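You operate a simulated robot arm through the tools that you are given. There is no shell and no other tool. Be economical: measure what you need, move in short steps, check, and stop when the job is done.

You are at the controls of a simulated two-armed robot. One attempt, no reset.

Task
Put the cream disc from the top of table 2 on top of the white filter. Take the hand broom and leave it in the black basket. Lift the beige stencil open. Any order will do.

It is judged by the outcome, as a careful person would: the job done as asked, and still so three seconds after it is handed in. It fails if anything else is knocked over, pushed out of place, dropped, spilled or broken.

Robot
Two 6-joint arms with two-finger parallel grippers on one trunk, on a base that drives. Base frame: it is fixed to the floor where the robot stands at the start and does not move with it; the origin is under the middle of the robot, x ahead of it, y to its left, z up; the surface under the hand at the start is at about z = 760. Readings come in mm, rad, newtons and seconds.
The left shoulder is at the start at [280, 185, 1055], the right one opposite. With the tool pointing down near the work surface each hand reaches from about 540 to 920 mm from the robot's upright axis, wherever it stands, measured 20 degrees to its own side. Places, roughly: beige stencil [3500, 2200, 900]; black basket [2250, 7750, 250]; hand broom [4500, 3250, 750]. Payload 1.57 kg a hand.
The TCP of each hand is the grasp point between the finger pads, 30 mm short of the fingertips. In the tool frame z runs along the fingers and y along their closing line. Largest opening 80 mm; finger width 17, thickness 12; the body of the gripper, 40 by 82 mm, starts 80 mm behind the TCP.
Orientation is that of the tool frame in the base frame, as a unit quaternion [x, y, z, w]. With the fingers straight down and closing along the base's y, the tool's x points along the base's -x, its y along +y and its z along -z.

Tools
- The arms move only by the tool move_arm. It takes "left_motion", "right_motion" or both (then of equal length, played together; a hand with none holds still); each is text: rows parted by semicolons, each of 7 numbers parted by spaces: the shift along the base's x, y, z in mm, then the turn, a rotation vector about the base's x, y, z in rad, then the finger opening in mm, from 0 to 80. In form: x y z ax ay az fingers; .... A call has 1 to 12 rows; each row shifts and turns the commanded pose from where the row before left it. Rows are played at 5 a second. More than 50 mm and 0.15 rad between two rows, or a gripper value outside its range, and nothing of the call is played. Where a pose cannot be reached the arm comes as near as it can. A force on the tool above 40 N (or 10 N above the force at the start of the call, whichever is more), or a blocked arm, ends the call early, and 0.2 s more pass. The fingers move at their own pace (about 153 mm/s each) and stop on an object; they squeeze with about 28 N. The grip force told is the motor's: it shows also when the fingers shut on nothing. Time passes only in rows, and 0.2 s behind the last, so rows that do not move let the fingers close. The reply holds the time, the measured pose of the TCP, the force on the tool along the base axes, the opening and the grip force, in the units named above and with some noise, with the torque about the TCP (base axes, N m) and any sound that the robot's microphone picked up, and new pictures: "pictures" is both (left out), scene, wrist or none (wrist: the cameras of the hands that moved).
- Cameras (640 x 400 px; columns grow to the right, rows downward): "scene" is now at [222.8, -30.2, 1483.5]; the picture's right is [-0.47, -0.88, 0.00], its down [-0.75, 0.40, -0.53] and it looks along [0.47, -0.25, -0.85] (base axes); focal length 276 px, centre (320, 200). "left" rides on the left gripper at [72, 7, -122] in its tool frame; the picture's right is [-0.09, 1.00, 0.00], its down [-0.84, -0.08, -0.54] and it looks along [-0.54, -0.05, 0.84] (tool axes); focal length 238 px, centre (320, 200). "right" rides on the right gripper at [72, -7, -122] in its tool frame; the picture's right is [0.09, 1.00, 0.00], its down [-0.84, 0.08, -0.54] and it looks along [-0.54, 0.05, 0.84] (tool axes); focal length 238 px, centre (320, 200). There is no depth. A picture from a camera that has moved, and an enlarged one, comes with that camera's place and axes in the base frame and with its lens.
- slide_trunk(by): slides the trunk up (or, below 0, down) by that many mm; the arms and the scene camera ride with it, the base frame stays. It gives what a move gives, with no picture.
- roll_base(legs): drives the robot by 1 to 6 legs, each [ahead, turn to the left] in mm and rad, along the robot's own axes; the way and the turn of a leg run together, so that a leg with both is an arc; at most 1500 mm and 3.142 rad a leg. The arms and the cameras ride along, it lands a little off, and it stops where it bumps. It gives what a move gives, and a new picture of the scene camera.
- pan_tilt(pan, tilt): turns the head with the scene camera to pan (to the left, within 1.501 rad either way) and tilt (down, from -0.506 to 1.204), counted from straight ahead of the robot. It gives what a move gives, and a new picture of the scene camera.
- zoom(camera, box): a new picture of the part [left, top, right, bottom] of that camera's present view, enlarged. It takes no simulated time.
- sign_off(): hands the job in; it is judged then, once.

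Go step by step. Nothing tells you exact positions but the pictures and the camera data: compare them with the known pose of the tool, close in by small moves and look again before you grip or let go. The budget is 165 turns and 260 pictures, counting those below and the enlarged ones. Unless the task says otherwise, let go and move clear before handing in.

The tools are called after "Emit:" as name(argument=value, ...) on one line, values as JSON. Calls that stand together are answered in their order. move_arm: Moves the arms, as the interface text tells. Its arguments: {"type":"object","properties":{"left_motion":{"type":"string"},"right_motion":{"type":"string"},"pictures":{"type":"string","enum":["both","scene","wrist","none"]}},"required":[]} The other tools are called the same way: slide_trunk (by) slides the trunk up or down; roll_base (legs) drives the base; pan_tilt (pan, tilt) turns the head that bears the scene camera; zoom (camera, box) takes an enlarged picture of a part of a camera's view; sign_off () hands the job in.

At the start:

```text
time: 0.0
left_ee_pos: [600.7, 104.8, 1063.8]
left_ee_rot: [-0.001, 1.0, 0.0, 0.0]
left_wrist_force: [-0.2, -0.1, -1.2]
left_ft_torque: [0.01, -0.02, 0.0]
left_gripper_width: 80.2
left_grip_force: 0.2
right_ee_pos: [451.9, -408.3, 1027.0]
right_ee_rot: [0.0, 1.0, 0.0, 0.0]
right_wrist_force: [0.0, -0.6, 0.3]
right_ft_torque: [0.01, -0.01, -0.04]
right_gripper_width: 80.3
right_grip_force: 0.1
trunk travel left (down, up): [-750.0, 240.0]
robot x, y, heading: [-3.2, -0.7, 0.001]
head pan, tilt: [-0.489, 1.011]
```

scene: 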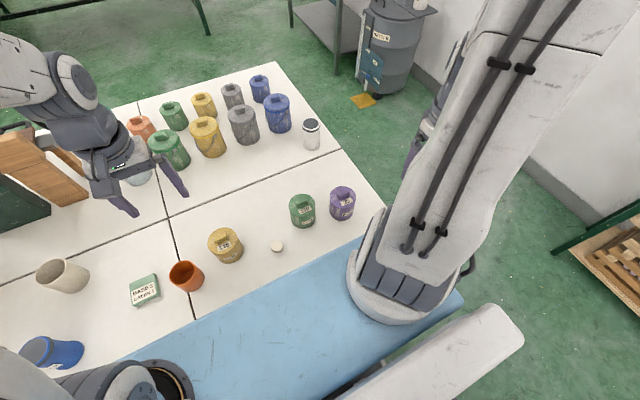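
right: 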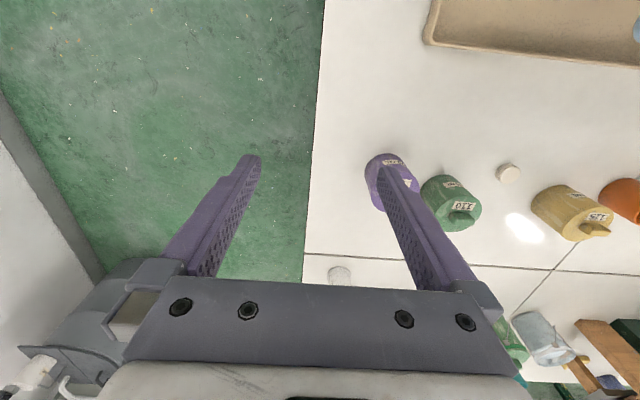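
left: 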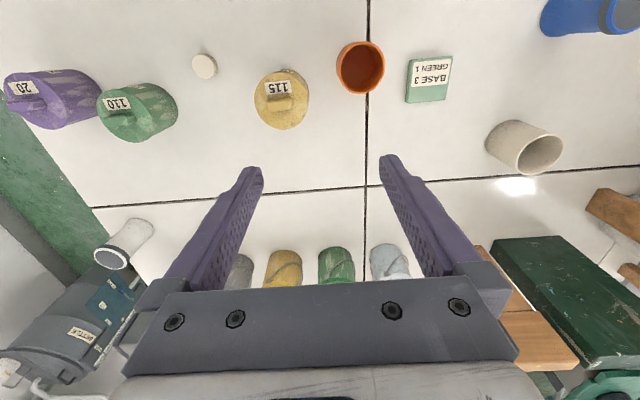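

I see a table with paint pots and a small cream disc on it; I do not know yet whether it is table 2. I look around first.

Emit:
pan_tilt(pan=0, tilt=0.25)

Emit:
pan_tilt(pan=1.2, tilt=0.25)

Emit:
pan_tilt(pan=-1.2, tilt=0.25)

Emit:
pan_tilt(pan=0.0, tilt=0.85)

```text
time: 1.1
left_ee_pos: [599.0, 105.5, 1063.2]
left_ee_rot: [0.0, 1.0, 0.0, 0.0]
left_wrist_force: [-0.2, 0.4, -0.6]
left_ft_torque: [-0.03, -0.02, -0.03]
left_gripper_width: 80.0
left_grip_force: 0.0
right_ee_pos: [451.1, -409.3, 1025.9]
right_ee_rot: [0.0, 1.0, 0.0, 0.0]
right_wrist_force: [0.1, 0.1, -0.7]
right_ft_torque: [0.04, -0.01, -0.01]
right_gripper_width: 79.9
right_grip_force: 0.2
trunk travel left (down, up): [-750.0, 240.0]
robot x, y, heading: [-1.1, -3.8, -0.004]
head pan, tilt: [0.0, 0.25]
camera scene: at [255.2, 2.2, 1548.3], right [0.0, -1.0, 0.0], down [-0.25, 0.0, -0.97], along [0.97, 0.0, -0.25], focal length 276 px, centre (320, 200)
```

scene: 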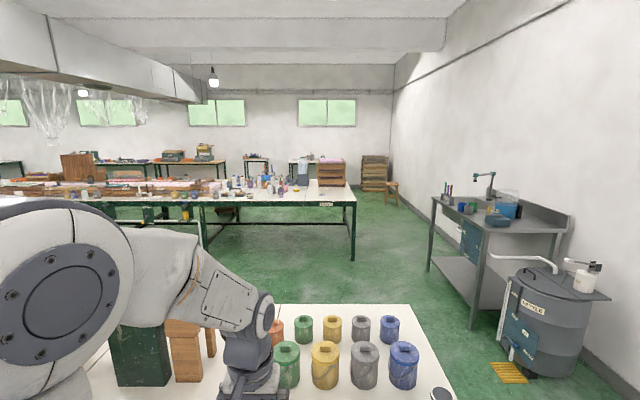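

```text
time: 2.5
left_ee_pos: [600.5, 104.9, 1064.1]
left_ee_rot: [0.0, 1.0, 0.0, 0.0]
left_wrist_force: [-0.6, -0.6, -0.2]
left_ft_torque: [0.02, -0.01, 0.01]
left_gripper_width: 80.1
left_grip_force: 0.1
right_ee_pos: [450.4, -409.0, 1027.6]
right_ee_rot: [0.001, 1.0, 0.0, 0.0]
right_wrist_force: [-0.1, -0.2, -0.3]
right_ft_torque: [-0.04, -0.01, 0.0]
right_gripper_width: 80.0
right_grip_force: 0.0
trunk travel left (down, up): [-750.0, 240.0]
robot x, y, heading: [0.2, 2.2, 0.005]
head pan, tilt: [1.201, 0.25]
camera scene: at [195.6, 89.3, 1548.4], right [0.93, -0.36, 0.0], down [-0.09, -0.23, -0.97], along [0.35, 0.9, -0.25], focal length 276 px, centre (320, 200)
```

scene: 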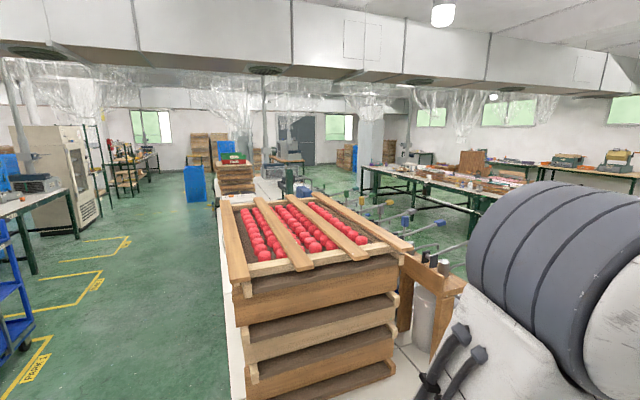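

```text
time: 4.7
left_ee_pos: [600.5, 105.3, 1063.5]
left_ee_rot: [-0.001, 1.0, 0.0, 0.0]
left_wrist_force: [-0.7, 0.2, -0.6]
left_ft_torque: [0.01, 0.0, 0.02]
left_gripper_width: 80.2
left_grip_force: 0.0
right_ee_pos: [451.3, -407.8, 1027.1]
right_ee_rot: [-0.001, 1.0, -0.001, 0.0]
right_wrist_force: [1.0, -0.4, -0.4]
right_ft_torque: [0.0, -0.01, -0.01]
right_gripper_width: 80.0
right_grip_force: 0.1
trunk travel left (down, up): [-750.0, 240.0]
robot x, y, heading: [1.1, 1.6, 0.004]
head pan, tilt: [-1.201, 0.25]
camera scene: at [195.6, -84.8, 1548.4], right [-0.93, -0.36, 0.0], down [-0.09, 0.23, -0.97], along [0.35, -0.9, -0.25], focal length 276 px, centre (320, 200)
```

scene: 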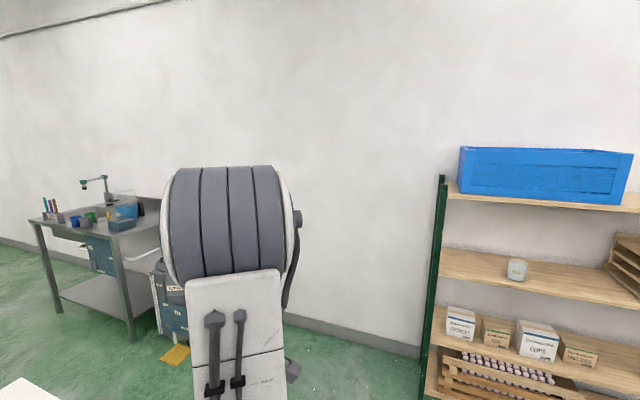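

```text
time: 6.1
left_ee_pos: [599.9, 104.8, 1062.1]
left_ee_rot: [-0.001, 1.0, 0.001, 0.0]
left_wrist_force: [-0.5, -0.2, 0.3]
left_ft_torque: [0.01, 0.0, 0.01]
left_gripper_width: 80.0
left_grip_force: 0.1
right_ee_pos: [451.6, -408.7, 1025.6]
right_ee_rot: [0.0, 1.0, 0.001, 0.0]
right_wrist_force: [-0.2, 0.0, -0.3]
right_ft_torque: [-0.03, 0.01, -0.01]
right_gripper_width: 80.1
right_grip_force: 0.0
trunk travel left (down, up): [-750.0, 240.0]
robot x, y, heading: [2.7, -0.7, 0.0]
head pan, tilt: [0.0, 0.85]
camera scene: at [240.0, 2.2, 1495.3], right [0.0, -1.0, 0.0], down [-0.75, 0.0, -0.66], along [0.66, 0.0, -0.75], focal length 276 px, centre (320, 200)
```

scene: 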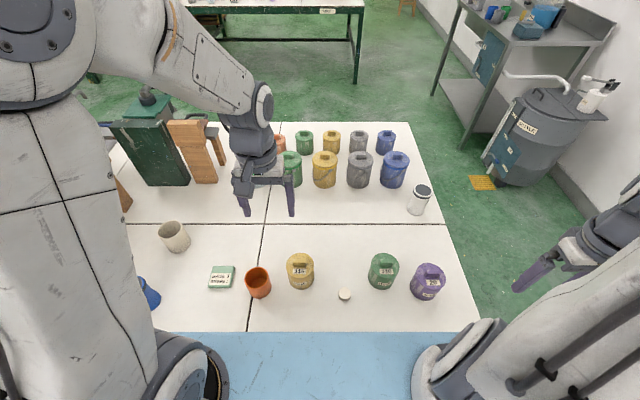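

The next table carries a label on its edge. I read the labels close up.

Emit:
pan_tilt(pan=-0.05, tilt=0.2)

Emit:
zoom(camera="scene", box=[200, 120, 400, 245])

Emit:
pan_tilt(pan=0.45, tilt=0.2)

Emit:
zoom(camera="scene", box=[220, 120, 420, 245])

Emit:
zoom(camera="scene", box=[0, 100, 240, 250])

```text
time: 7.1
left_ee_pos: [600.7, 105.2, 1062.9]
left_ee_rot: [0.0, 1.0, 0.0, 0.0]
left_wrist_force: [-0.9, 0.0, -1.1]
left_ft_torque: [0.0, 0.0, -0.03]
left_gripper_width: 80.0
left_grip_force: 0.1
right_ee_pos: [451.2, -409.6, 1027.0]
right_ee_rot: [0.0, 1.0, 0.0, 0.0]
right_wrist_force: [0.0, 0.1, 0.0]
right_ft_torque: [0.03, -0.02, 0.0]
right_gripper_width: 80.1
right_grip_force: 0.1
trunk travel left (down, up): [-750.0, 240.0]
robot x, y, heading: [-1.0, -1.6, 0.003]
head pan, tilt: [-0.051, 0.201]
camera scene: at [254.9, -2.5, 1552.9], right [-0.05, -1.0, 0.0], down [-0.2, 0.01, -0.98], along [0.98, -0.05, -0.2], focal length 276 px, centre (320, 200)
```

scene: 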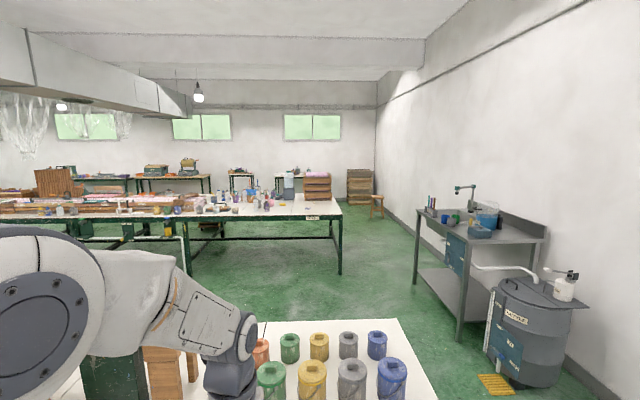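

```text
3.20 times, centred on (300, 182) of scene
camera zoom: at [254.9, -2.5, 1552.9], right [-0.05, -1.0, 0.0], down [-0.2, 0.01, -0.98], along [0.98, -0.05, -0.2], focal length 882 px, centre (384, 256)
```

zoom: 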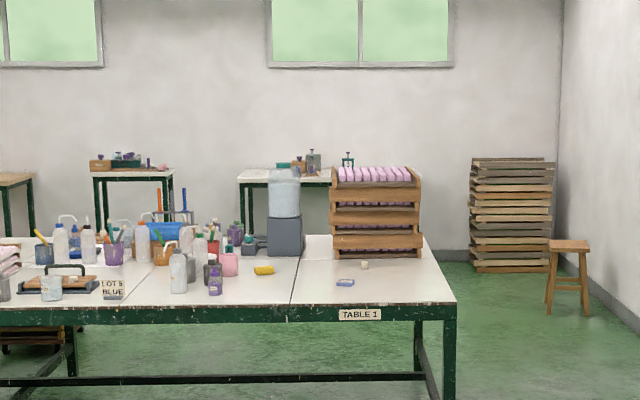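

```text
time: 8.1
left_ee_pos: [600.8, 105.5, 1063.6]
left_ee_rot: [0.0, 1.0, 0.0, -0.001]
left_wrist_force: [0.0, 1.0, 0.0]
left_ft_torque: [0.02, -0.02, -0.04]
left_gripper_width: 80.0
left_grip_force: 0.1
right_ee_pos: [450.8, -408.8, 1028.9]
right_ee_rot: [0.0, 1.0, 0.0, 0.0]
right_wrist_force: [0.1, 0.3, 1.0]
right_ft_torque: [-0.01, -0.01, 0.0]
right_gripper_width: 80.1
right_grip_force: 0.1
trunk travel left (down, up): [-750.0, 240.0]
robot x, y, heading: [-1.3, -4.3, -0.003]
head pan, tilt: [0.45, 0.201]
camera scene: at [245.7, 42.7, 1552.9], right [0.43, -0.9, 0.0], down [-0.18, -0.09, -0.98], along [0.88, 0.43, -0.2], focal length 276 px, centre (320, 200)
```

scene: 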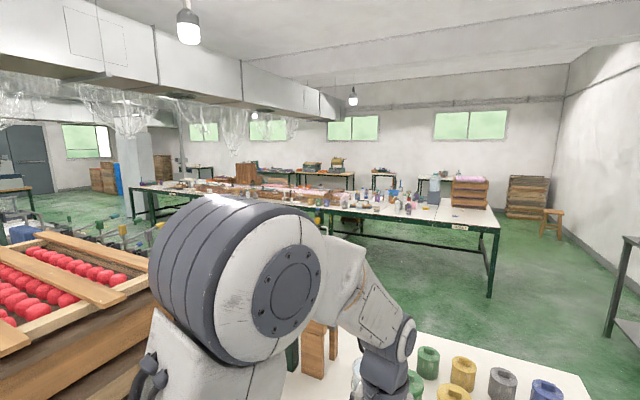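

```text
3.20 times, centred on (320, 182) of scene
camera zoom: at [245.7, 42.7, 1552.9], right [0.43, -0.9, 0.0], down [-0.18, -0.09, -0.98], along [0.88, 0.43, -0.2], focal length 882 px, centre (320, 256)
```

zoom: 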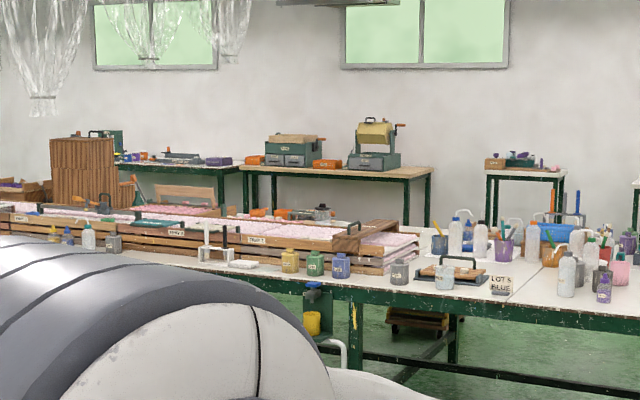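

```text
2.67 times, centred on (120, 175) of scene
camera zoom: at [245.7, 42.7, 1552.9], right [0.43, -0.9, 0.0], down [-0.18, -0.09, -0.98], along [0.88, 0.43, -0.2], focal length 735 px, centre (853, 267)
```

zoom: 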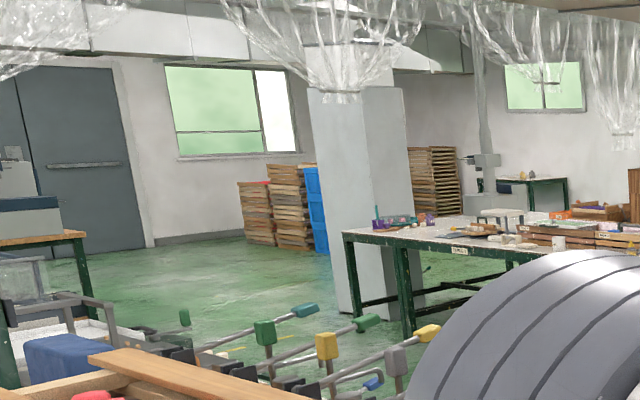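

The far table is table 1, so the table in front is probably table 2. I look closely at the disc, the jar, the machine and the shelf for a white filter.

Emit:
pan_tilt(pan=-0.2, tilt=0.8)

Emit:
zoom(camera="scene", box=[220, 160, 420, 285])

Emit:
zoom(camera="scene", box=[320, 0, 560, 150])

Emit:
pan_tilt(pan=-1.45, tilt=0.3)

Emit:
zoom(camera="scene", box=[320, 200, 480, 300])

```text
time: 9.1
left_ee_pos: [601.4, 104.7, 1063.5]
left_ee_rot: [-0.001, 1.0, 0.0, 0.0]
left_wrist_force: [0.5, -0.3, -0.2]
left_ft_torque: [0.02, -0.03, 0.01]
left_gripper_width: 80.1
left_grip_force: 0.1
right_ee_pos: [451.5, -408.0, 1025.6]
right_ee_rot: [0.0, 1.0, 0.0, 0.0]
right_wrist_force: [-0.1, 0.3, -0.2]
right_ft_torque: [-0.02, -0.02, -0.01]
right_gripper_width: 80.0
right_grip_force: 0.1
trunk travel left (down, up): [-750.0, 240.0]
robot x, y, heading: [2.9, -1.1, 0.001]
head pan, tilt: [-0.201, 0.799]
camera scene: at [240.9, -13.8, 1499.4], right [-0.2, -0.98, 0.0], down [-0.7, 0.14, -0.7], along [0.68, -0.14, -0.72], focal length 276 px, centre (320, 200)
```

scene: 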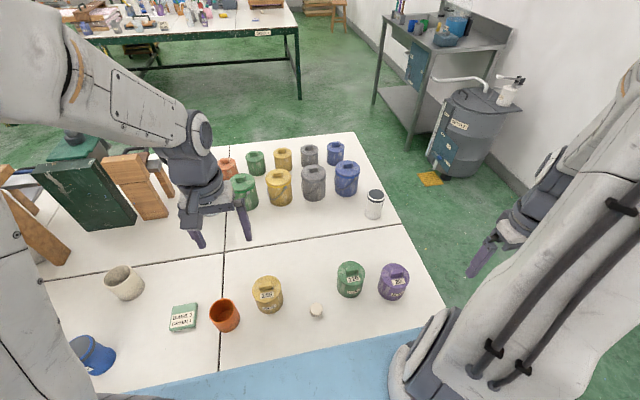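

```text
3.20 times, centred on (320, 222) of scene
camera zoom: at [240.9, -13.8, 1499.4], right [-0.2, -0.98, 0.0], down [-0.7, 0.14, -0.7], along [0.68, -0.14, -0.72], focal length 882 px, centre (320, 128)
```

zoom: 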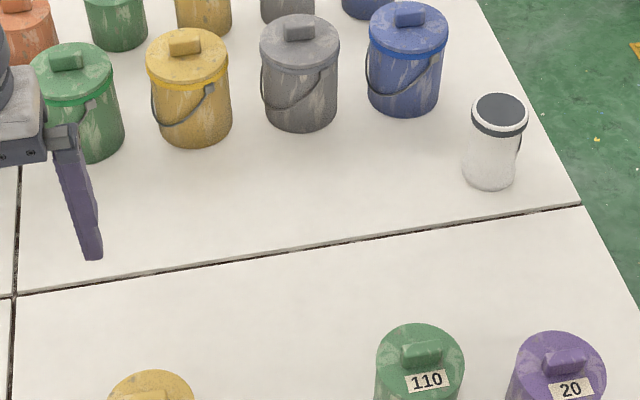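

```text
2.67 times, centred on (440, 75) of scene
camera zoom: at [240.9, -13.8, 1499.4], right [-0.2, -0.98, 0.0], down [-0.7, 0.14, -0.7], along [0.68, -0.14, -0.72], focal length 735 px, centre (0, 533)
```

zoom: 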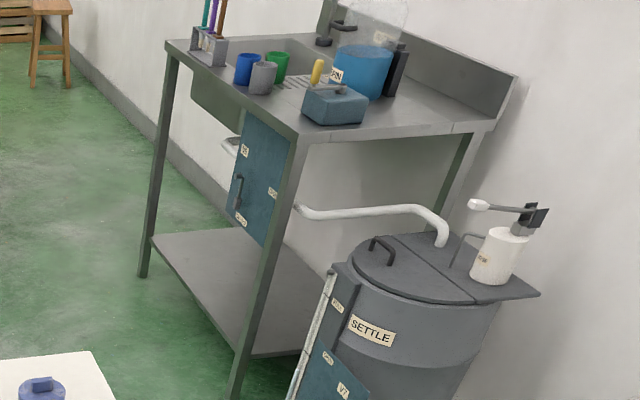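

```text
time: 10.5
left_ee_pos: [600.0, 105.4, 1064.1]
left_ee_rot: [-0.001, 1.0, 0.0, 0.0]
left_wrist_force: [0.5, 0.4, 0.7]
left_ft_torque: [-0.01, 0.0, 0.03]
left_gripper_width: 80.0
left_grip_force: 0.0
right_ee_pos: [450.4, -409.5, 1026.8]
right_ee_rot: [-0.001, 1.0, 0.0, 0.0]
right_wrist_force: [0.7, -0.3, -0.9]
right_ft_torque: [0.01, 0.0, -0.01]
right_gripper_width: 80.0
right_grip_force: 0.1
trunk travel left (down, up): [-750.0, 240.0]
robot x, y, heading: [0.2, 2.7, -0.003]
head pan, tilt: [-1.45, 0.3]
camera scene: at [173.1, -90.4, 1543.6], right [-0.99, -0.12, 0.0], down [-0.04, 0.29, -0.96], along [0.12, -0.95, -0.3], focal length 276 px, centre (320, 200)
```

scene: 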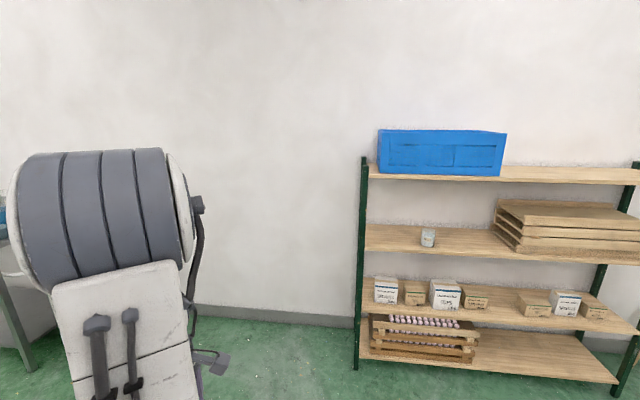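

```text
4.00 times, centred on (400, 250) of scene
camera zoom: at [173.1, -90.4, 1543.6], right [-0.99, -0.12, 0.0], down [-0.04, 0.29, -0.96], along [0.12, -0.95, -0.3], focal length 1103 px, centre (0, 0)
```

zoom: 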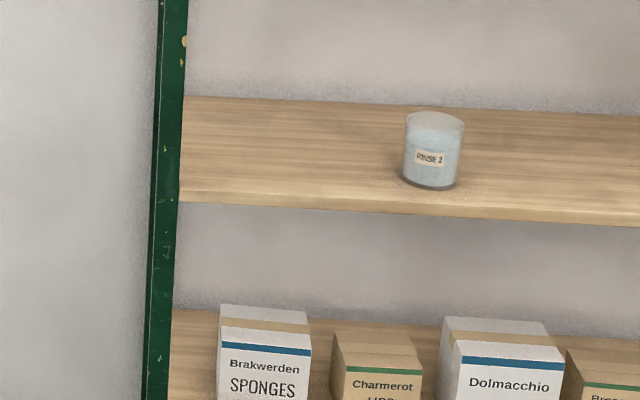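

The white unit on the SETTLE tank carries a label. I zoom in on it.

Emit:
pan_tilt(pan=-0.6, tilt=0.5)

Emit:
zoom(camera="scene", box=[310, 160, 400, 216])

Emit:
zoom(camera="scene", box=[200, 60, 400, 185])

```text
time: 11.7
left_ee_pos: [599.9, 105.9, 1063.2]
left_ee_rot: [0.0, 1.0, 0.0, 0.0]
left_wrist_force: [0.3, -0.1, 0.4]
left_ft_torque: [0.0, 0.04, -0.02]
left_gripper_width: 80.0
left_grip_force: 0.2
right_ee_pos: [452.2, -408.9, 1027.1]
right_ee_rot: [-0.001, 1.0, 0.0, 0.0]
right_wrist_force: [-0.9, 0.4, 0.0]
right_ft_torque: [0.0, 0.02, -0.03]
right_gripper_width: 80.1
right_grip_force: 0.0
trunk travel left (down, up): [-750.0, 240.0]
robot x, y, heading: [-0.9, -2.0, -0.001]
head pan, tilt: [-0.6, 0.499]
camera scene: at [236.9, -49.2, 1525.3], right [-0.57, -0.82, 0.0], down [-0.39, 0.27, -0.88], along [0.72, -0.5, -0.48], focal length 276 px, centre (320, 200)
```

scene: 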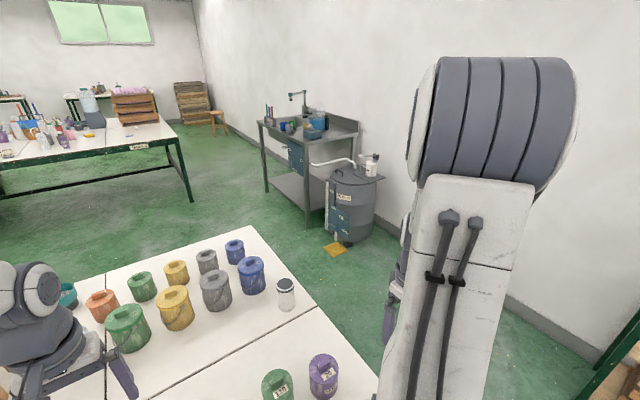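

```text
7.11 times, centred on (355, 188) of scene
camera zoom: at [236.9, -49.2, 1525.3], right [-0.57, -0.82, 0.0], down [-0.39, 0.27, -0.88], along [0.72, -0.5, -0.48], focal length 1960 px, centre (71, 285)
```

zoom: 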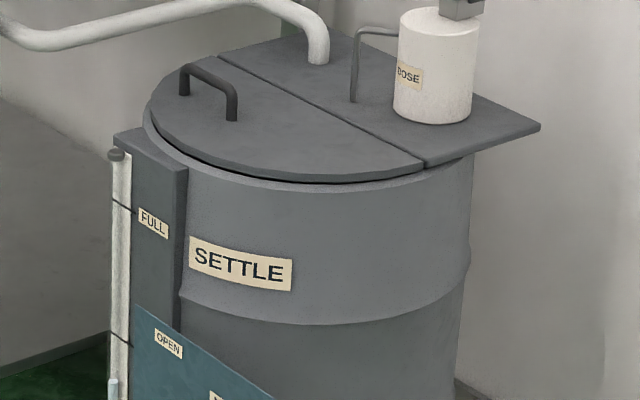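

```text
3.20 times, centred on (300, 122) of scene
camera zoom: at [236.9, -49.2, 1525.3], right [-0.57, -0.82, 0.0], down [-0.39, 0.27, -0.88], along [0.72, -0.5, -0.48], focal length 882 px, centre (384, 448)
```

zoom: 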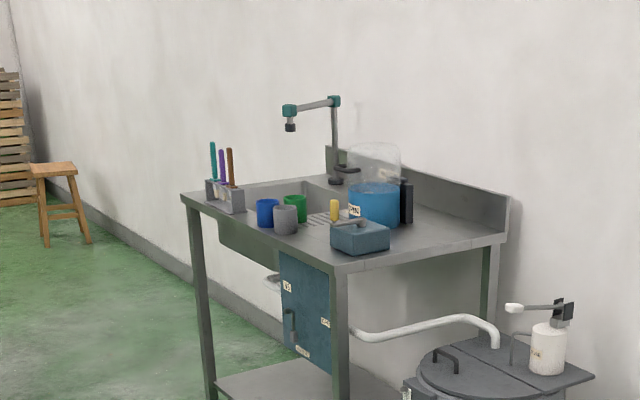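

The tank unit is a dosing pump, not a filter. I look closely at the white can with the dark top, and at the disc.

Emit:
zoom(camera="scene", box=[256, 266, 320, 316])

Emit:
zoom(camera="left", box=[80, 200, 180, 280])

Emit:
zoom(camera="left", box=[160, 30, 480, 230])

```text
8.00 times, centred on (288, 291) of scene
camera zoom: at [236.9, -49.2, 1525.3], right [-0.57, -0.82, 0.0], down [-0.39, 0.27, -0.88], along [0.72, -0.5, -0.48], focal length 2205 px, centre (576, -528)
```

zoom: 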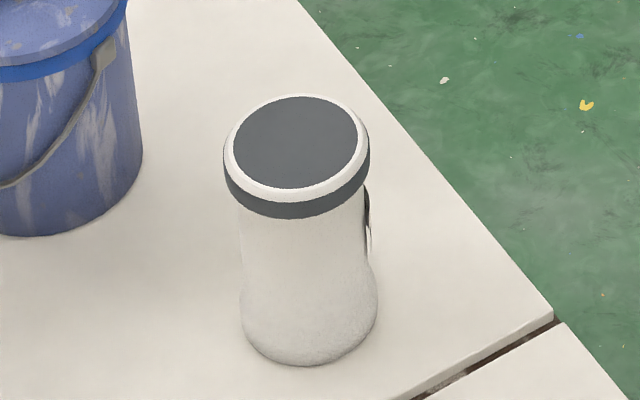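

```text
5.00 times, centred on (130, 240) of left
camera zoom: at [528.6, 113.3, 1185.9], right [0.09, 1.0, 0.0], down [0.84, -0.08, 0.54], along [0.54, -0.05, -0.84], focal length 1192 px, centre (1270, 0)
```

zoom: 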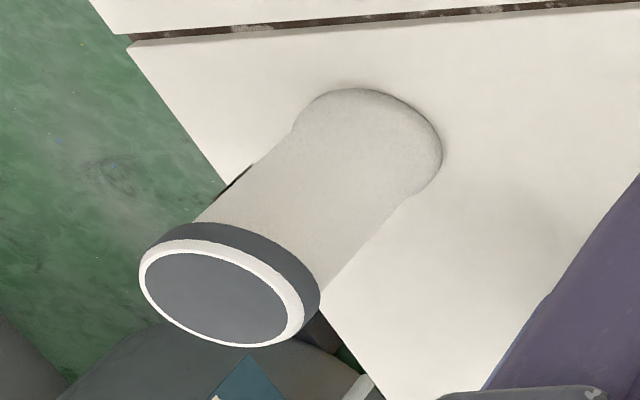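

```text
2.00 times, centred on (320, 130) of left
camera zoom: at [528.6, 113.3, 1185.9], right [0.09, 1.0, 0.0], down [0.84, -0.08, 0.54], along [0.54, -0.05, -0.84], focal length 477 px, centre (320, 340)
```

zoom: 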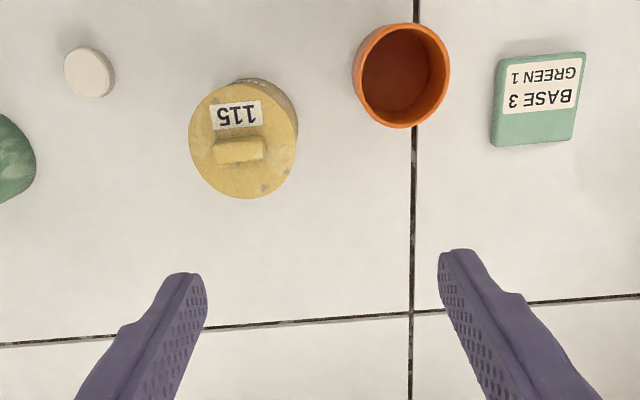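

The white can may be the filter, but I want to rule out other candidates. I zoom in on more of the surroundings.

Emit:
pan_tilt(pan=0.3, tilt=0.2)

Emit:
zoom(camera="scene", box=[160, 160, 260, 222])

Emit:
zoom(camera="scene", box=[260, 160, 360, 222])

Emit:
zoom(camera="scene", box=[340, 160, 440, 222])

Emit:
pan_tilt(pan=1.0, tilt=0.2)

Emit:
zoom(camera="scene", box=[100, 150, 300, 275])

Emit:
zoom(camera="scene", box=[280, 150, 480, 275])

```text
time: 12.9
left_ee_pos: [599.8, 105.0, 1063.4]
left_ee_rot: [0.0, 1.0, 0.0, 0.001]
left_wrist_force: [-0.7, 0.3, -0.7]
left_ft_torque: [-0.01, 0.05, -0.01]
left_gripper_width: 79.9
left_grip_force: 0.0
right_ee_pos: [450.8, -408.7, 1027.5]
right_ee_rot: [0.0, 1.0, 0.0, 0.0]
right_wrist_force: [0.1, 0.3, 0.3]
right_ft_torque: [0.02, 0.02, -0.04]
right_gripper_width: 80.2
right_grip_force: 0.1
trunk travel left (down, up): [-750.0, 240.0]
robot x, y, heading: [1.2, -4.1, -0.001]
head pan, tilt: [0.3, 0.201]
camera scene: at [250.8, 29.7, 1552.9], right [0.29, -0.96, 0.0], down [-0.19, -0.06, -0.98], along [0.94, 0.29, -0.2], focal length 276 px, centre (320, 200)
```

scene: 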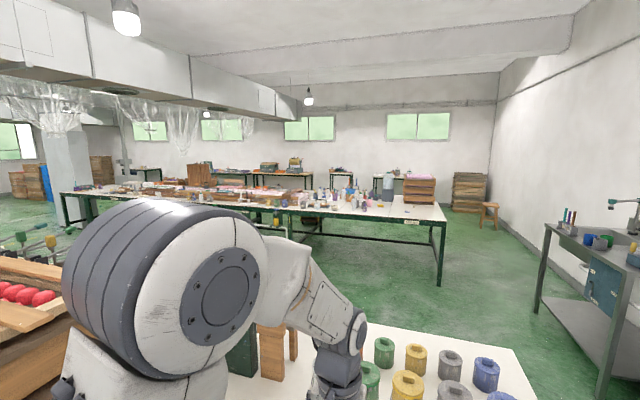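

```text
6.40 times, centred on (210, 191) of scene
camera zoom: at [250.8, 29.7, 1552.9], right [0.29, -0.96, 0.0], down [-0.19, -0.06, -0.98], along [0.94, 0.29, -0.2], focal length 1764 px, centre (1024, 258)
```

zoom: 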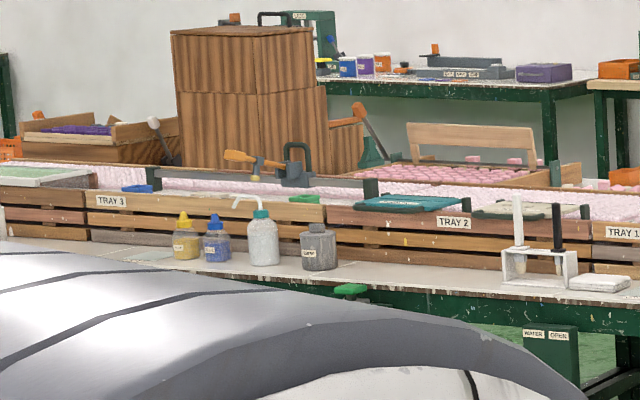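

```text
6.40 times, centred on (310, 191) of scene
camera zoom: at [250.8, 29.7, 1552.9], right [0.29, -0.96, 0.0], down [-0.19, -0.06, -0.98], along [0.94, 0.29, -0.2], focal length 1764 px, centre (384, 258)
```

zoom: 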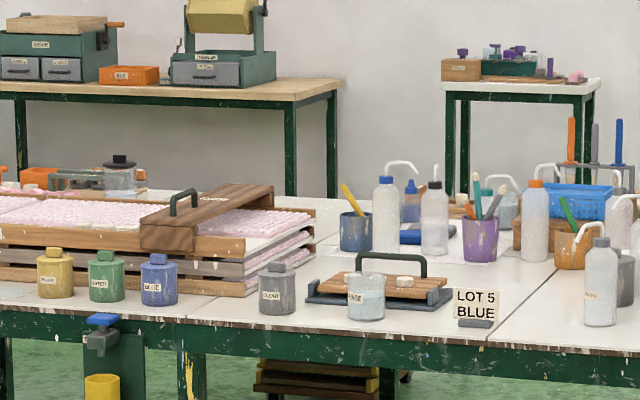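

```text
6.40 times, centred on (390, 191) of scene
camera zoom: at [250.8, 29.7, 1552.9], right [0.29, -0.96, 0.0], down [-0.19, -0.06, -0.98], along [0.94, 0.29, -0.2], focal length 1764 px, centre (-128, 258)
```

zoom: 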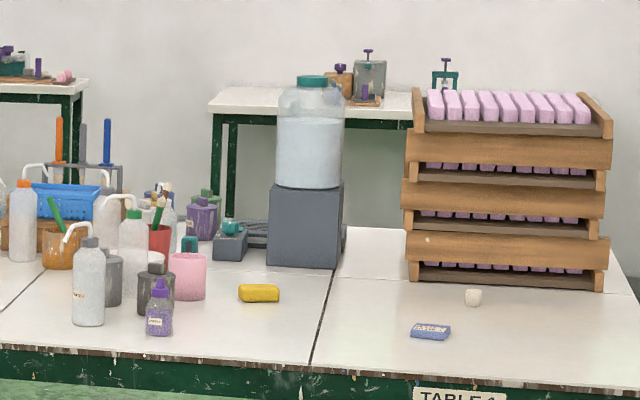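

```text
time: 14.0
left_ee_pos: [599.1, 105.9, 1064.0]
left_ee_rot: [0.0, 1.0, 0.0, 0.001]
left_wrist_force: [-0.4, -0.5, -0.3]
left_ft_torque: [-0.02, -0.04, 0.01]
left_gripper_width: 80.0
left_grip_force: 0.0
right_ee_pos: [451.5, -409.8, 1026.2]
right_ee_rot: [0.0, 1.0, 0.0, -0.001]
right_wrist_force: [0.1, 0.6, 0.7]
right_ft_torque: [-0.01, -0.01, 0.0]
right_gripper_width: 80.1
right_grip_force: 0.0
trunk travel left (down, up): [-750.0, 240.0]
robot x, y, heading: [-2.2, 0.4, 0.001]
head pan, tilt: [1.0, 0.201]
camera scene: at [212.2, 80.6, 1552.9], right [0.84, -0.54, 0.0], down [-0.11, -0.17, -0.98], along [0.53, 0.82, -0.2], focal length 276 px, centre (320, 200)
```

scene: 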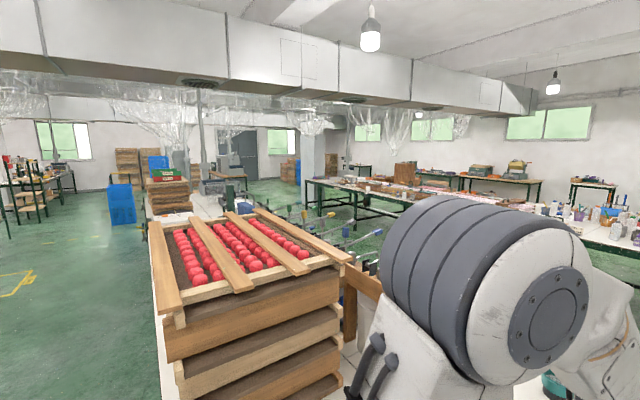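

```text
3.20 times, centred on (200, 212) of scene
camera zoom: at [212.2, 80.6, 1552.9], right [0.84, -0.54, 0.0], down [-0.11, -0.17, -0.98], along [0.53, 0.82, -0.2], focal length 882 px, centre (704, 160)
```

zoom: 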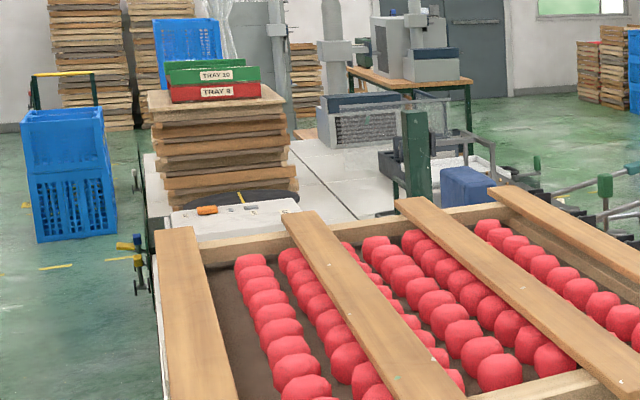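

```text
3.20 times, centred on (380, 212) of scene
camera zoom: at [212.2, 80.6, 1552.9], right [0.84, -0.54, 0.0], down [-0.11, -0.17, -0.98], along [0.53, 0.82, -0.2], focal length 882 px, centre (128, 160)
```

zoom: 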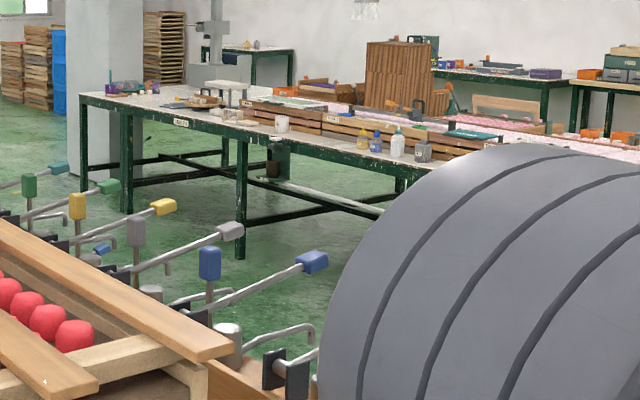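

There is another label at the far left end of the long table line. I zoom in on it.

Emit:
zoom(camera="scene", box=[300, 160, 364, 200])

Emit:
zoom(camera="scene", box=[346, 165, 410, 205])

Emit:
zoom(camera="scene", box=[0, 140, 100, 202])

Emit:
zoom(camera="scene", box=[180, 140, 280, 202])

```text
10.00 times, centred on (332, 180) of scene
camera zoom: at [212.2, 80.6, 1552.9], right [0.84, -0.54, 0.0], down [-0.11, -0.17, -0.98], along [0.53, 0.82, -0.2], focal length 2757 px, centre (200, 400)
```

zoom: 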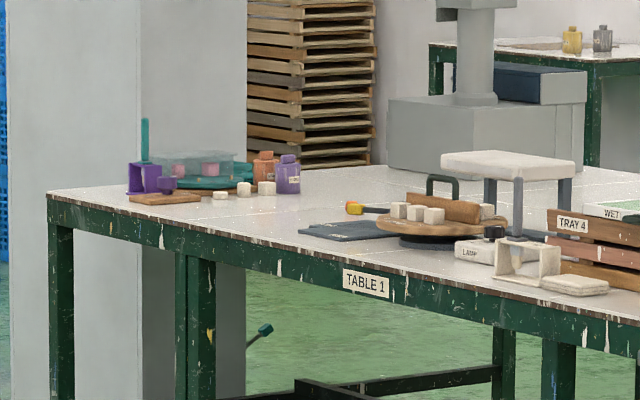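

```text
10.00 times, centred on (378, 185) of scene
camera zoom: at [212.2, 80.6, 1552.9], right [0.84, -0.54, 0.0], down [-0.11, -0.17, -0.98], along [0.53, 0.82, -0.2], focal length 2757 px, centre (-260, 350)
```

zoom: 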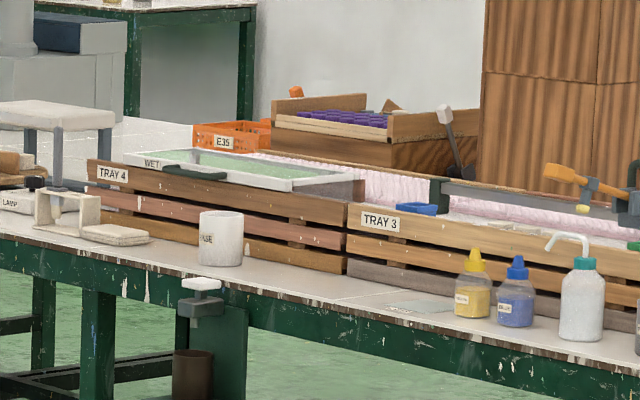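

```text
6.40 times, centred on (50, 171) of scene
camera zoom: at [212.2, 80.6, 1552.9], right [0.84, -0.54, 0.0], down [-0.11, -0.17, -0.98], along [0.53, 0.82, -0.2], focal length 1764 px, centre (2048, 386)
```

zoom: 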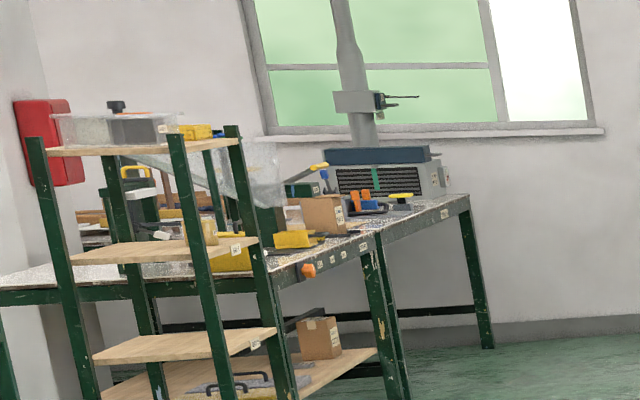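

```text
6.40 times, centred on (230, 171) of scene
camera zoom: at [212.2, 80.6, 1552.9], right [0.84, -0.54, 0.0], down [-0.11, -0.17, -0.98], along [0.53, 0.82, -0.2], focal length 1764 px, centre (896, 386)
```

zoom: 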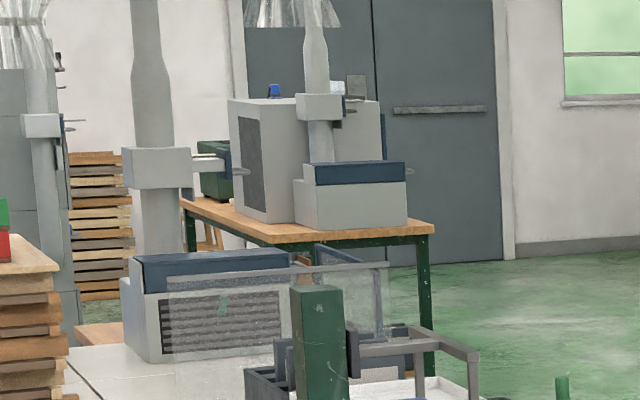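

All of that is table 1, so the table in front is table 2. Since the filter's place isn't listed, it should be close by; I check the left part of this table too.

Emit:
pan_tilt(pan=0.5, tilt=1.0)

Emit:
pan_tilt(pan=0.0, tilt=1.1)

Emit:
zoom(camera="left", box=[440, 0, 640, 125])

Emit:
zoom(camera="right", box=[320, 100, 640, 300])

```text
time: 15.1
left_ee_pos: [600.3, 105.5, 1063.5]
left_ee_rot: [0.0, 1.0, 0.0, 0.0]
left_wrist_force: [-0.1, 0.6, -0.3]
left_ft_torque: [-0.05, -0.04, 0.01]
left_gripper_width: 80.0
left_grip_force: 0.2
right_ee_pos: [450.6, -409.0, 1027.6]
right_ee_rot: [0.0, 1.0, 0.0, 0.0]
right_wrist_force: [1.1, -0.2, 0.0]
right_ft_torque: [-0.04, -0.01, 0.02]
right_gripper_width: 79.9
right_grip_force: 0.0
trunk travel left (down, up): [-750.0, 240.0]
robot x, y, heading: [0.9, -1.8, -0.001]
head pan, tilt: [0.499, 1.0]
camera scene: at [223.0, 35.6, 1484.2], right [0.48, -0.88, 0.0], down [-0.74, -0.4, -0.54], along [0.47, 0.26, -0.84], focal length 276 px, centre (320, 200)
```

scene: 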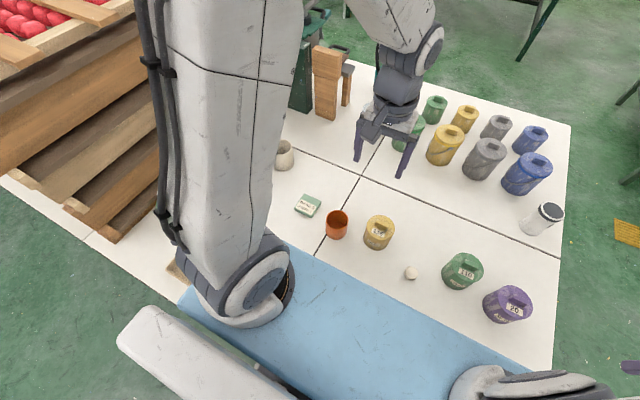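

```text
time: 16.0
left_ee_pos: [600.5, 105.6, 1064.2]
left_ee_rot: [0.0, 1.0, -0.001, 0.0]
left_wrist_force: [-0.6, 0.4, 0.5]
left_ft_torque: [0.0, -0.01, 0.0]
left_gripper_width: 79.6
left_grip_force: 0.0
right_ee_pos: [451.1, -408.7, 1027.4]
right_ee_rot: [0.0, 1.0, 0.0, 0.0]
right_wrist_force: [1.3, -0.5, 0.7]
right_ft_torque: [0.01, 0.0, -0.01]
right_gripper_width: 79.9
right_grip_force: 0.0
trunk travel left (down, up): [-750.0, 240.0]
robot x, y, heading: [2.7, 0.9, 0.002]
head pan, tilt: [0.0, 1.1]
camera scene: at [225.0, 2.3, 1477.6], right [0.0, -1.0, 0.0], down [-0.89, 0.0, -0.45], along [0.45, 0.0, -0.89], focal length 276 px, centre (320, 200)
```

scene: 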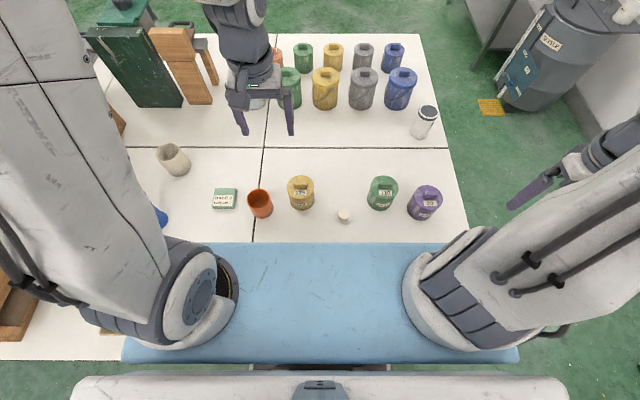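

```text
3.20 times, centred on (540, 62) of left
camera zoom: at [528.6, 113.3, 1185.9], right [0.09, 1.0, 0.0], down [0.84, -0.08, 0.54], along [0.54, -0.05, -0.84], focal length 763 px, centre (-384, 640)
```

zoom: 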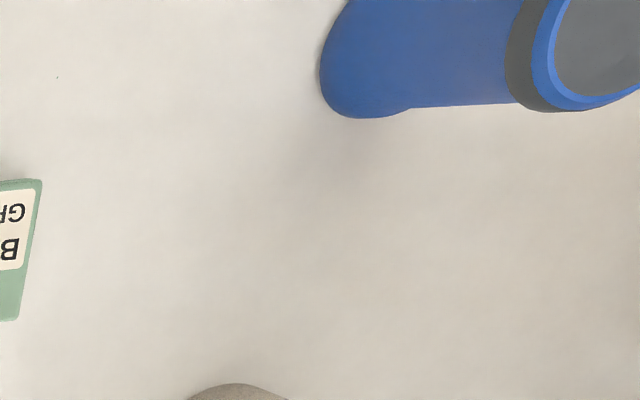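

```text
2.00 times, centred on (480, 200) of right
camera zoom: at [379.2, -415.8, 1148.5], right [-0.09, 1.0, 0.0], down [0.84, 0.08, 0.54], along [0.54, 0.05, -0.84], focal length 477 px, centre (0, 200)
```

zoom: 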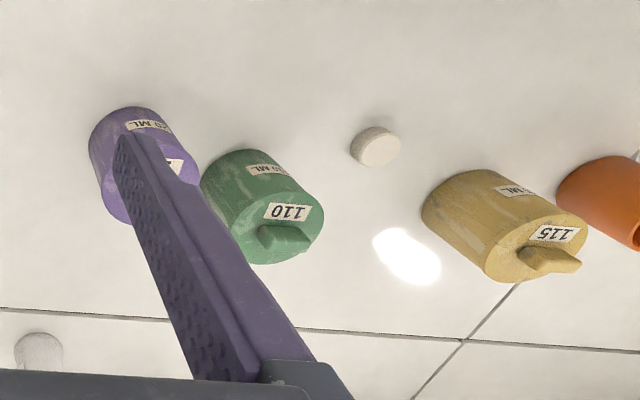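

A blue twin of the white can stands on this table, so I take the white can as the white filter (top at about [850,-330,845]). The disc is at about [537,-64]. I bring the right hand over the disc and the left hand out of the way.

Emit:
move_arm(left_motion="0 25 0 0 0 0 80; 0 25 0 0 0 0 80; 0 25 0 0 0 0 80; 0 25 0 0 0 0 80; 0 0 0 0 0 0 80; 0 0 0 0 0 0 80; 0 0 0 0 0 0 80; 0 0 0 0 0 0 80; 0 0 0 0 0 0 80; 0 0 0 0 0 0 80", right_motion="10 40 0 0 0 0 60; 10 40 0 0 0 0 60; 10 40 0 0 0 0 60; 10 40 0 0 0 0 60; 10 40 0 0 0 0 60; 10 40 0 0 0 0 60; 10 40 0 0 0 0 60; 10 40 0 0 0 0 60; 6 25 -20 0 0 0 60; 0 0 -45 0 0 0 60", pictures="wrist")

```text
time: 18.2
left_ee_pos: [600.6, 205.7, 1062.5]
left_ee_rot: [0.001, 1.0, 0.0, 0.0]
left_wrist_force: [-0.6, 0.2, -0.3]
left_ft_torque: [0.01, 0.01, 0.0]
left_gripper_width: 79.9
left_grip_force: 0.1
right_ee_pos: [544.2, -64.1, 963.5]
right_ee_rot: [0.0, 1.0, 0.001, -0.001]
right_wrist_force: [0.6, 0.1, 0.3]
right_ft_torque: [-0.01, 0.01, 0.03]
right_gripper_width: 59.9
right_grip_force: 0.0
right hand out of reach, approached as far as the arm can: row 4
trunk travel left (down, up): [-750.0, 240.0]
robot x, y, heading: [-1.1, 2.6, 0.003]
head pan, tilt: [0.0, 1.1]
camera right: at [471.2, -70.4, 1085.8], right [-0.09, 1.0, 0.0], down [0.84, 0.08, 0.54], along [0.54, 0.05, -0.84], focal length 238 px, centre (320, 200)
camera left: at [529.0, 213.3, 1185.9], right [0.09, 1.0, 0.0], down [0.84, -0.08, 0.54], along [0.54, -0.05, -0.84], focal length 238 px, centre (320, 200)
```

right: 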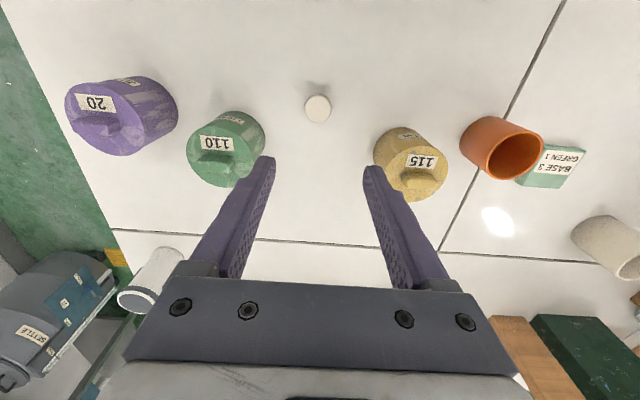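
left: 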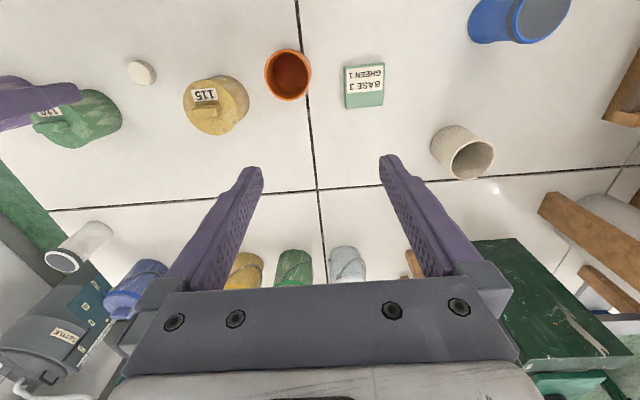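

The disc is measured at [536,-66]. I descend over it.

Emit:
move_arm(right_motion="-8 -2 -30 0 0 0 60; 0 0 -45 0 0 0 60; 0 0 -45 0 0 0 60; 0 0 -23 0 0 0 60; 0 0 0 0 0 0 60", pictures="wrist")

```text
time: 19.4
left_ee_pos: [600.6, 205.6, 1063.4]
left_ee_rot: [0.0, 1.0, 0.0, 0.0]
left_wrist_force: [-0.3, -0.1, -0.2]
left_ft_torque: [0.0, -0.01, -0.04]
left_gripper_width: 79.9
left_grip_force: 0.1
right_ee_pos: [533.0, -70.2, 822.2]
right_ee_rot: [0.0, 1.0, 0.0, 0.0]
right_wrist_force: [-0.1, -0.4, 0.0]
right_ft_torque: [0.01, -0.01, 0.04]
right_gripper_width: 60.1
right_grip_force: 0.1
trunk travel left (down, up): [-750.0, 240.0]
robot x, y, heading: [-0.6, -3.4, 0.001]
head pan, tilt: [0.0, 1.1]
camera right: at [461.5, -76.2, 943.6], right [-0.09, 1.0, 0.0], down [0.84, 0.08, 0.54], along [0.54, 0.05, -0.84], focal length 238 px, centre (320, 200)
```

right: 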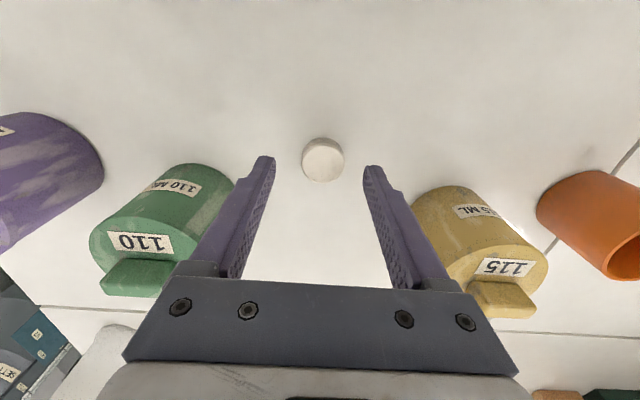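

Nicely lined up. I lower to just above the table and close.

Emit:
move_arm(right_motion="2 2 -15 0 0 0 60; 0 0 -11 0 0 0 60; 0 0 0 0 0 0 60; 0 0 0 0 0 0 20; 0 0 0 0 0 0 10; 0 0 0 0 0 0 10", pictures="wrist")

```text
time: 20.8
left_ee_pos: [600.5, 204.9, 1062.7]
left_ee_rot: [0.0, 1.0, 0.0, 0.0]
left_wrist_force: [1.0, -0.5, 0.5]
left_ft_torque: [0.02, 0.0, 0.01]
left_gripper_width: 80.0
left_grip_force: 0.1
right_ee_pos: [535.6, -66.9, 796.9]
right_ee_rot: [-0.001, 1.0, 0.0, 0.0]
right_wrist_force: [-0.4, 0.5, -0.4]
right_ft_torque: [-0.01, 0.03, -0.01]
right_gripper_width: 32.2
right_grip_force: 27.9
trunk travel left (down, up): [-750.0, 240.0]
robot x, y, heading: [-1.0, -0.8, 0.0]
head pan, tilt: [0.0, 1.1]
camera right: at [465.0, -72.8, 917.5], right [-0.09, 1.0, 0.0], down [0.84, 0.08, 0.54], along [0.54, 0.05, -0.84], focal length 238 px, centre (320, 200)
```

right: 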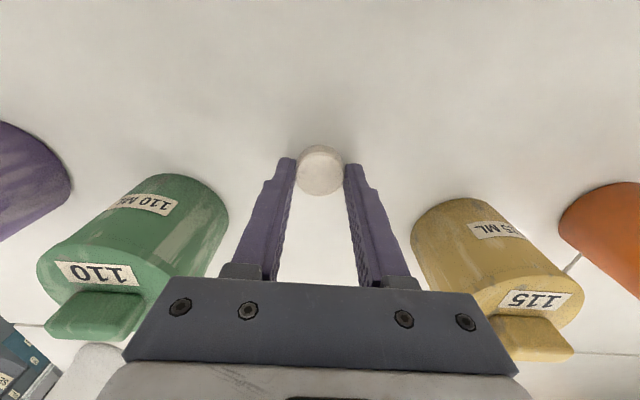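

The disc is held at 32 mm width. I lift and move towards the white filter, staying high.

Emit:
move_arm(right_motion="0 0 10 0 0 0 10; 0 0 45 0 0 0 10; 0 0 45 0 0 0 10; 0 0 45 0 0 0 10; 15 -40 10 0 0 0 10; 20 -44 0 0 0 0 10; 20 -44 0 0 0 0 10; 20 -44 0 0 0 0 10; 20 -44 0 0 0 0 10; 20 -44 0 0 0 0 10; 0 0 0 0 0 0 10", pictures="both")

```text
time: 23.2
left_ee_pos: [600.6, 204.2, 1062.6]
left_ee_rot: [0.0, 1.0, 0.0, 0.0]
left_wrist_force: [1.1, 0.3, -1.0]
left_ft_torque: [0.01, 0.05, 0.02]
left_gripper_width: 79.9
left_grip_force: 0.1
right_ee_pos: [655.2, -326.2, 949.4]
right_ee_rot: [0.0, 1.0, 0.0, 0.0]
right_wrist_force: [0.3, 0.1, 0.3]
right_ft_torque: [-0.03, 0.0, 0.03]
right_gripper_width: 32.4
right_grip_force: 28.3
trunk travel left (down, up): [-750.0, 240.0]
robot x, y, heading: [2.2, -0.6, -0.003]
head pan, tilt: [0.0, 1.1]
camera scene: at [225.1, 2.0, 1477.5], right [0.0, -1.0, 0.0], down [-0.89, 0.0, -0.45], along [0.45, 0.0, -0.89], focal length 276 px, centre (320, 200)
camera right: at [582.8, -332.5, 1071.8], right [-0.09, 1.0, 0.0], down [0.84, 0.08, 0.54], along [0.54, 0.05, -0.84], focal length 238 px, centre (320, 200)
```

scene: 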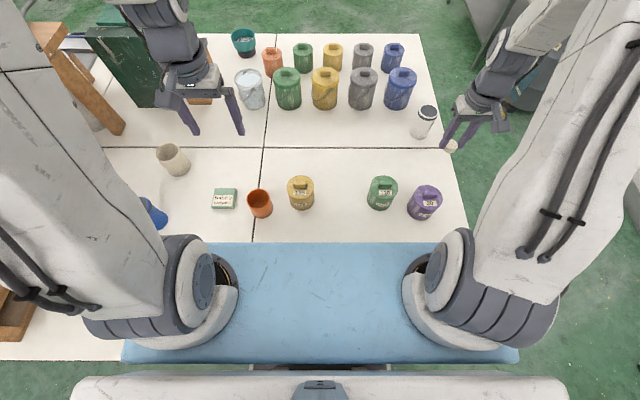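
right: 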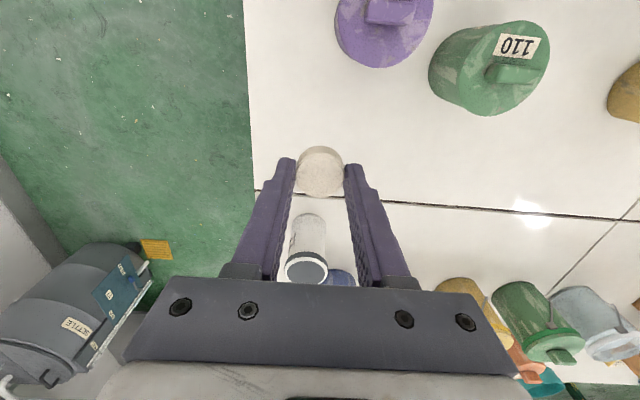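

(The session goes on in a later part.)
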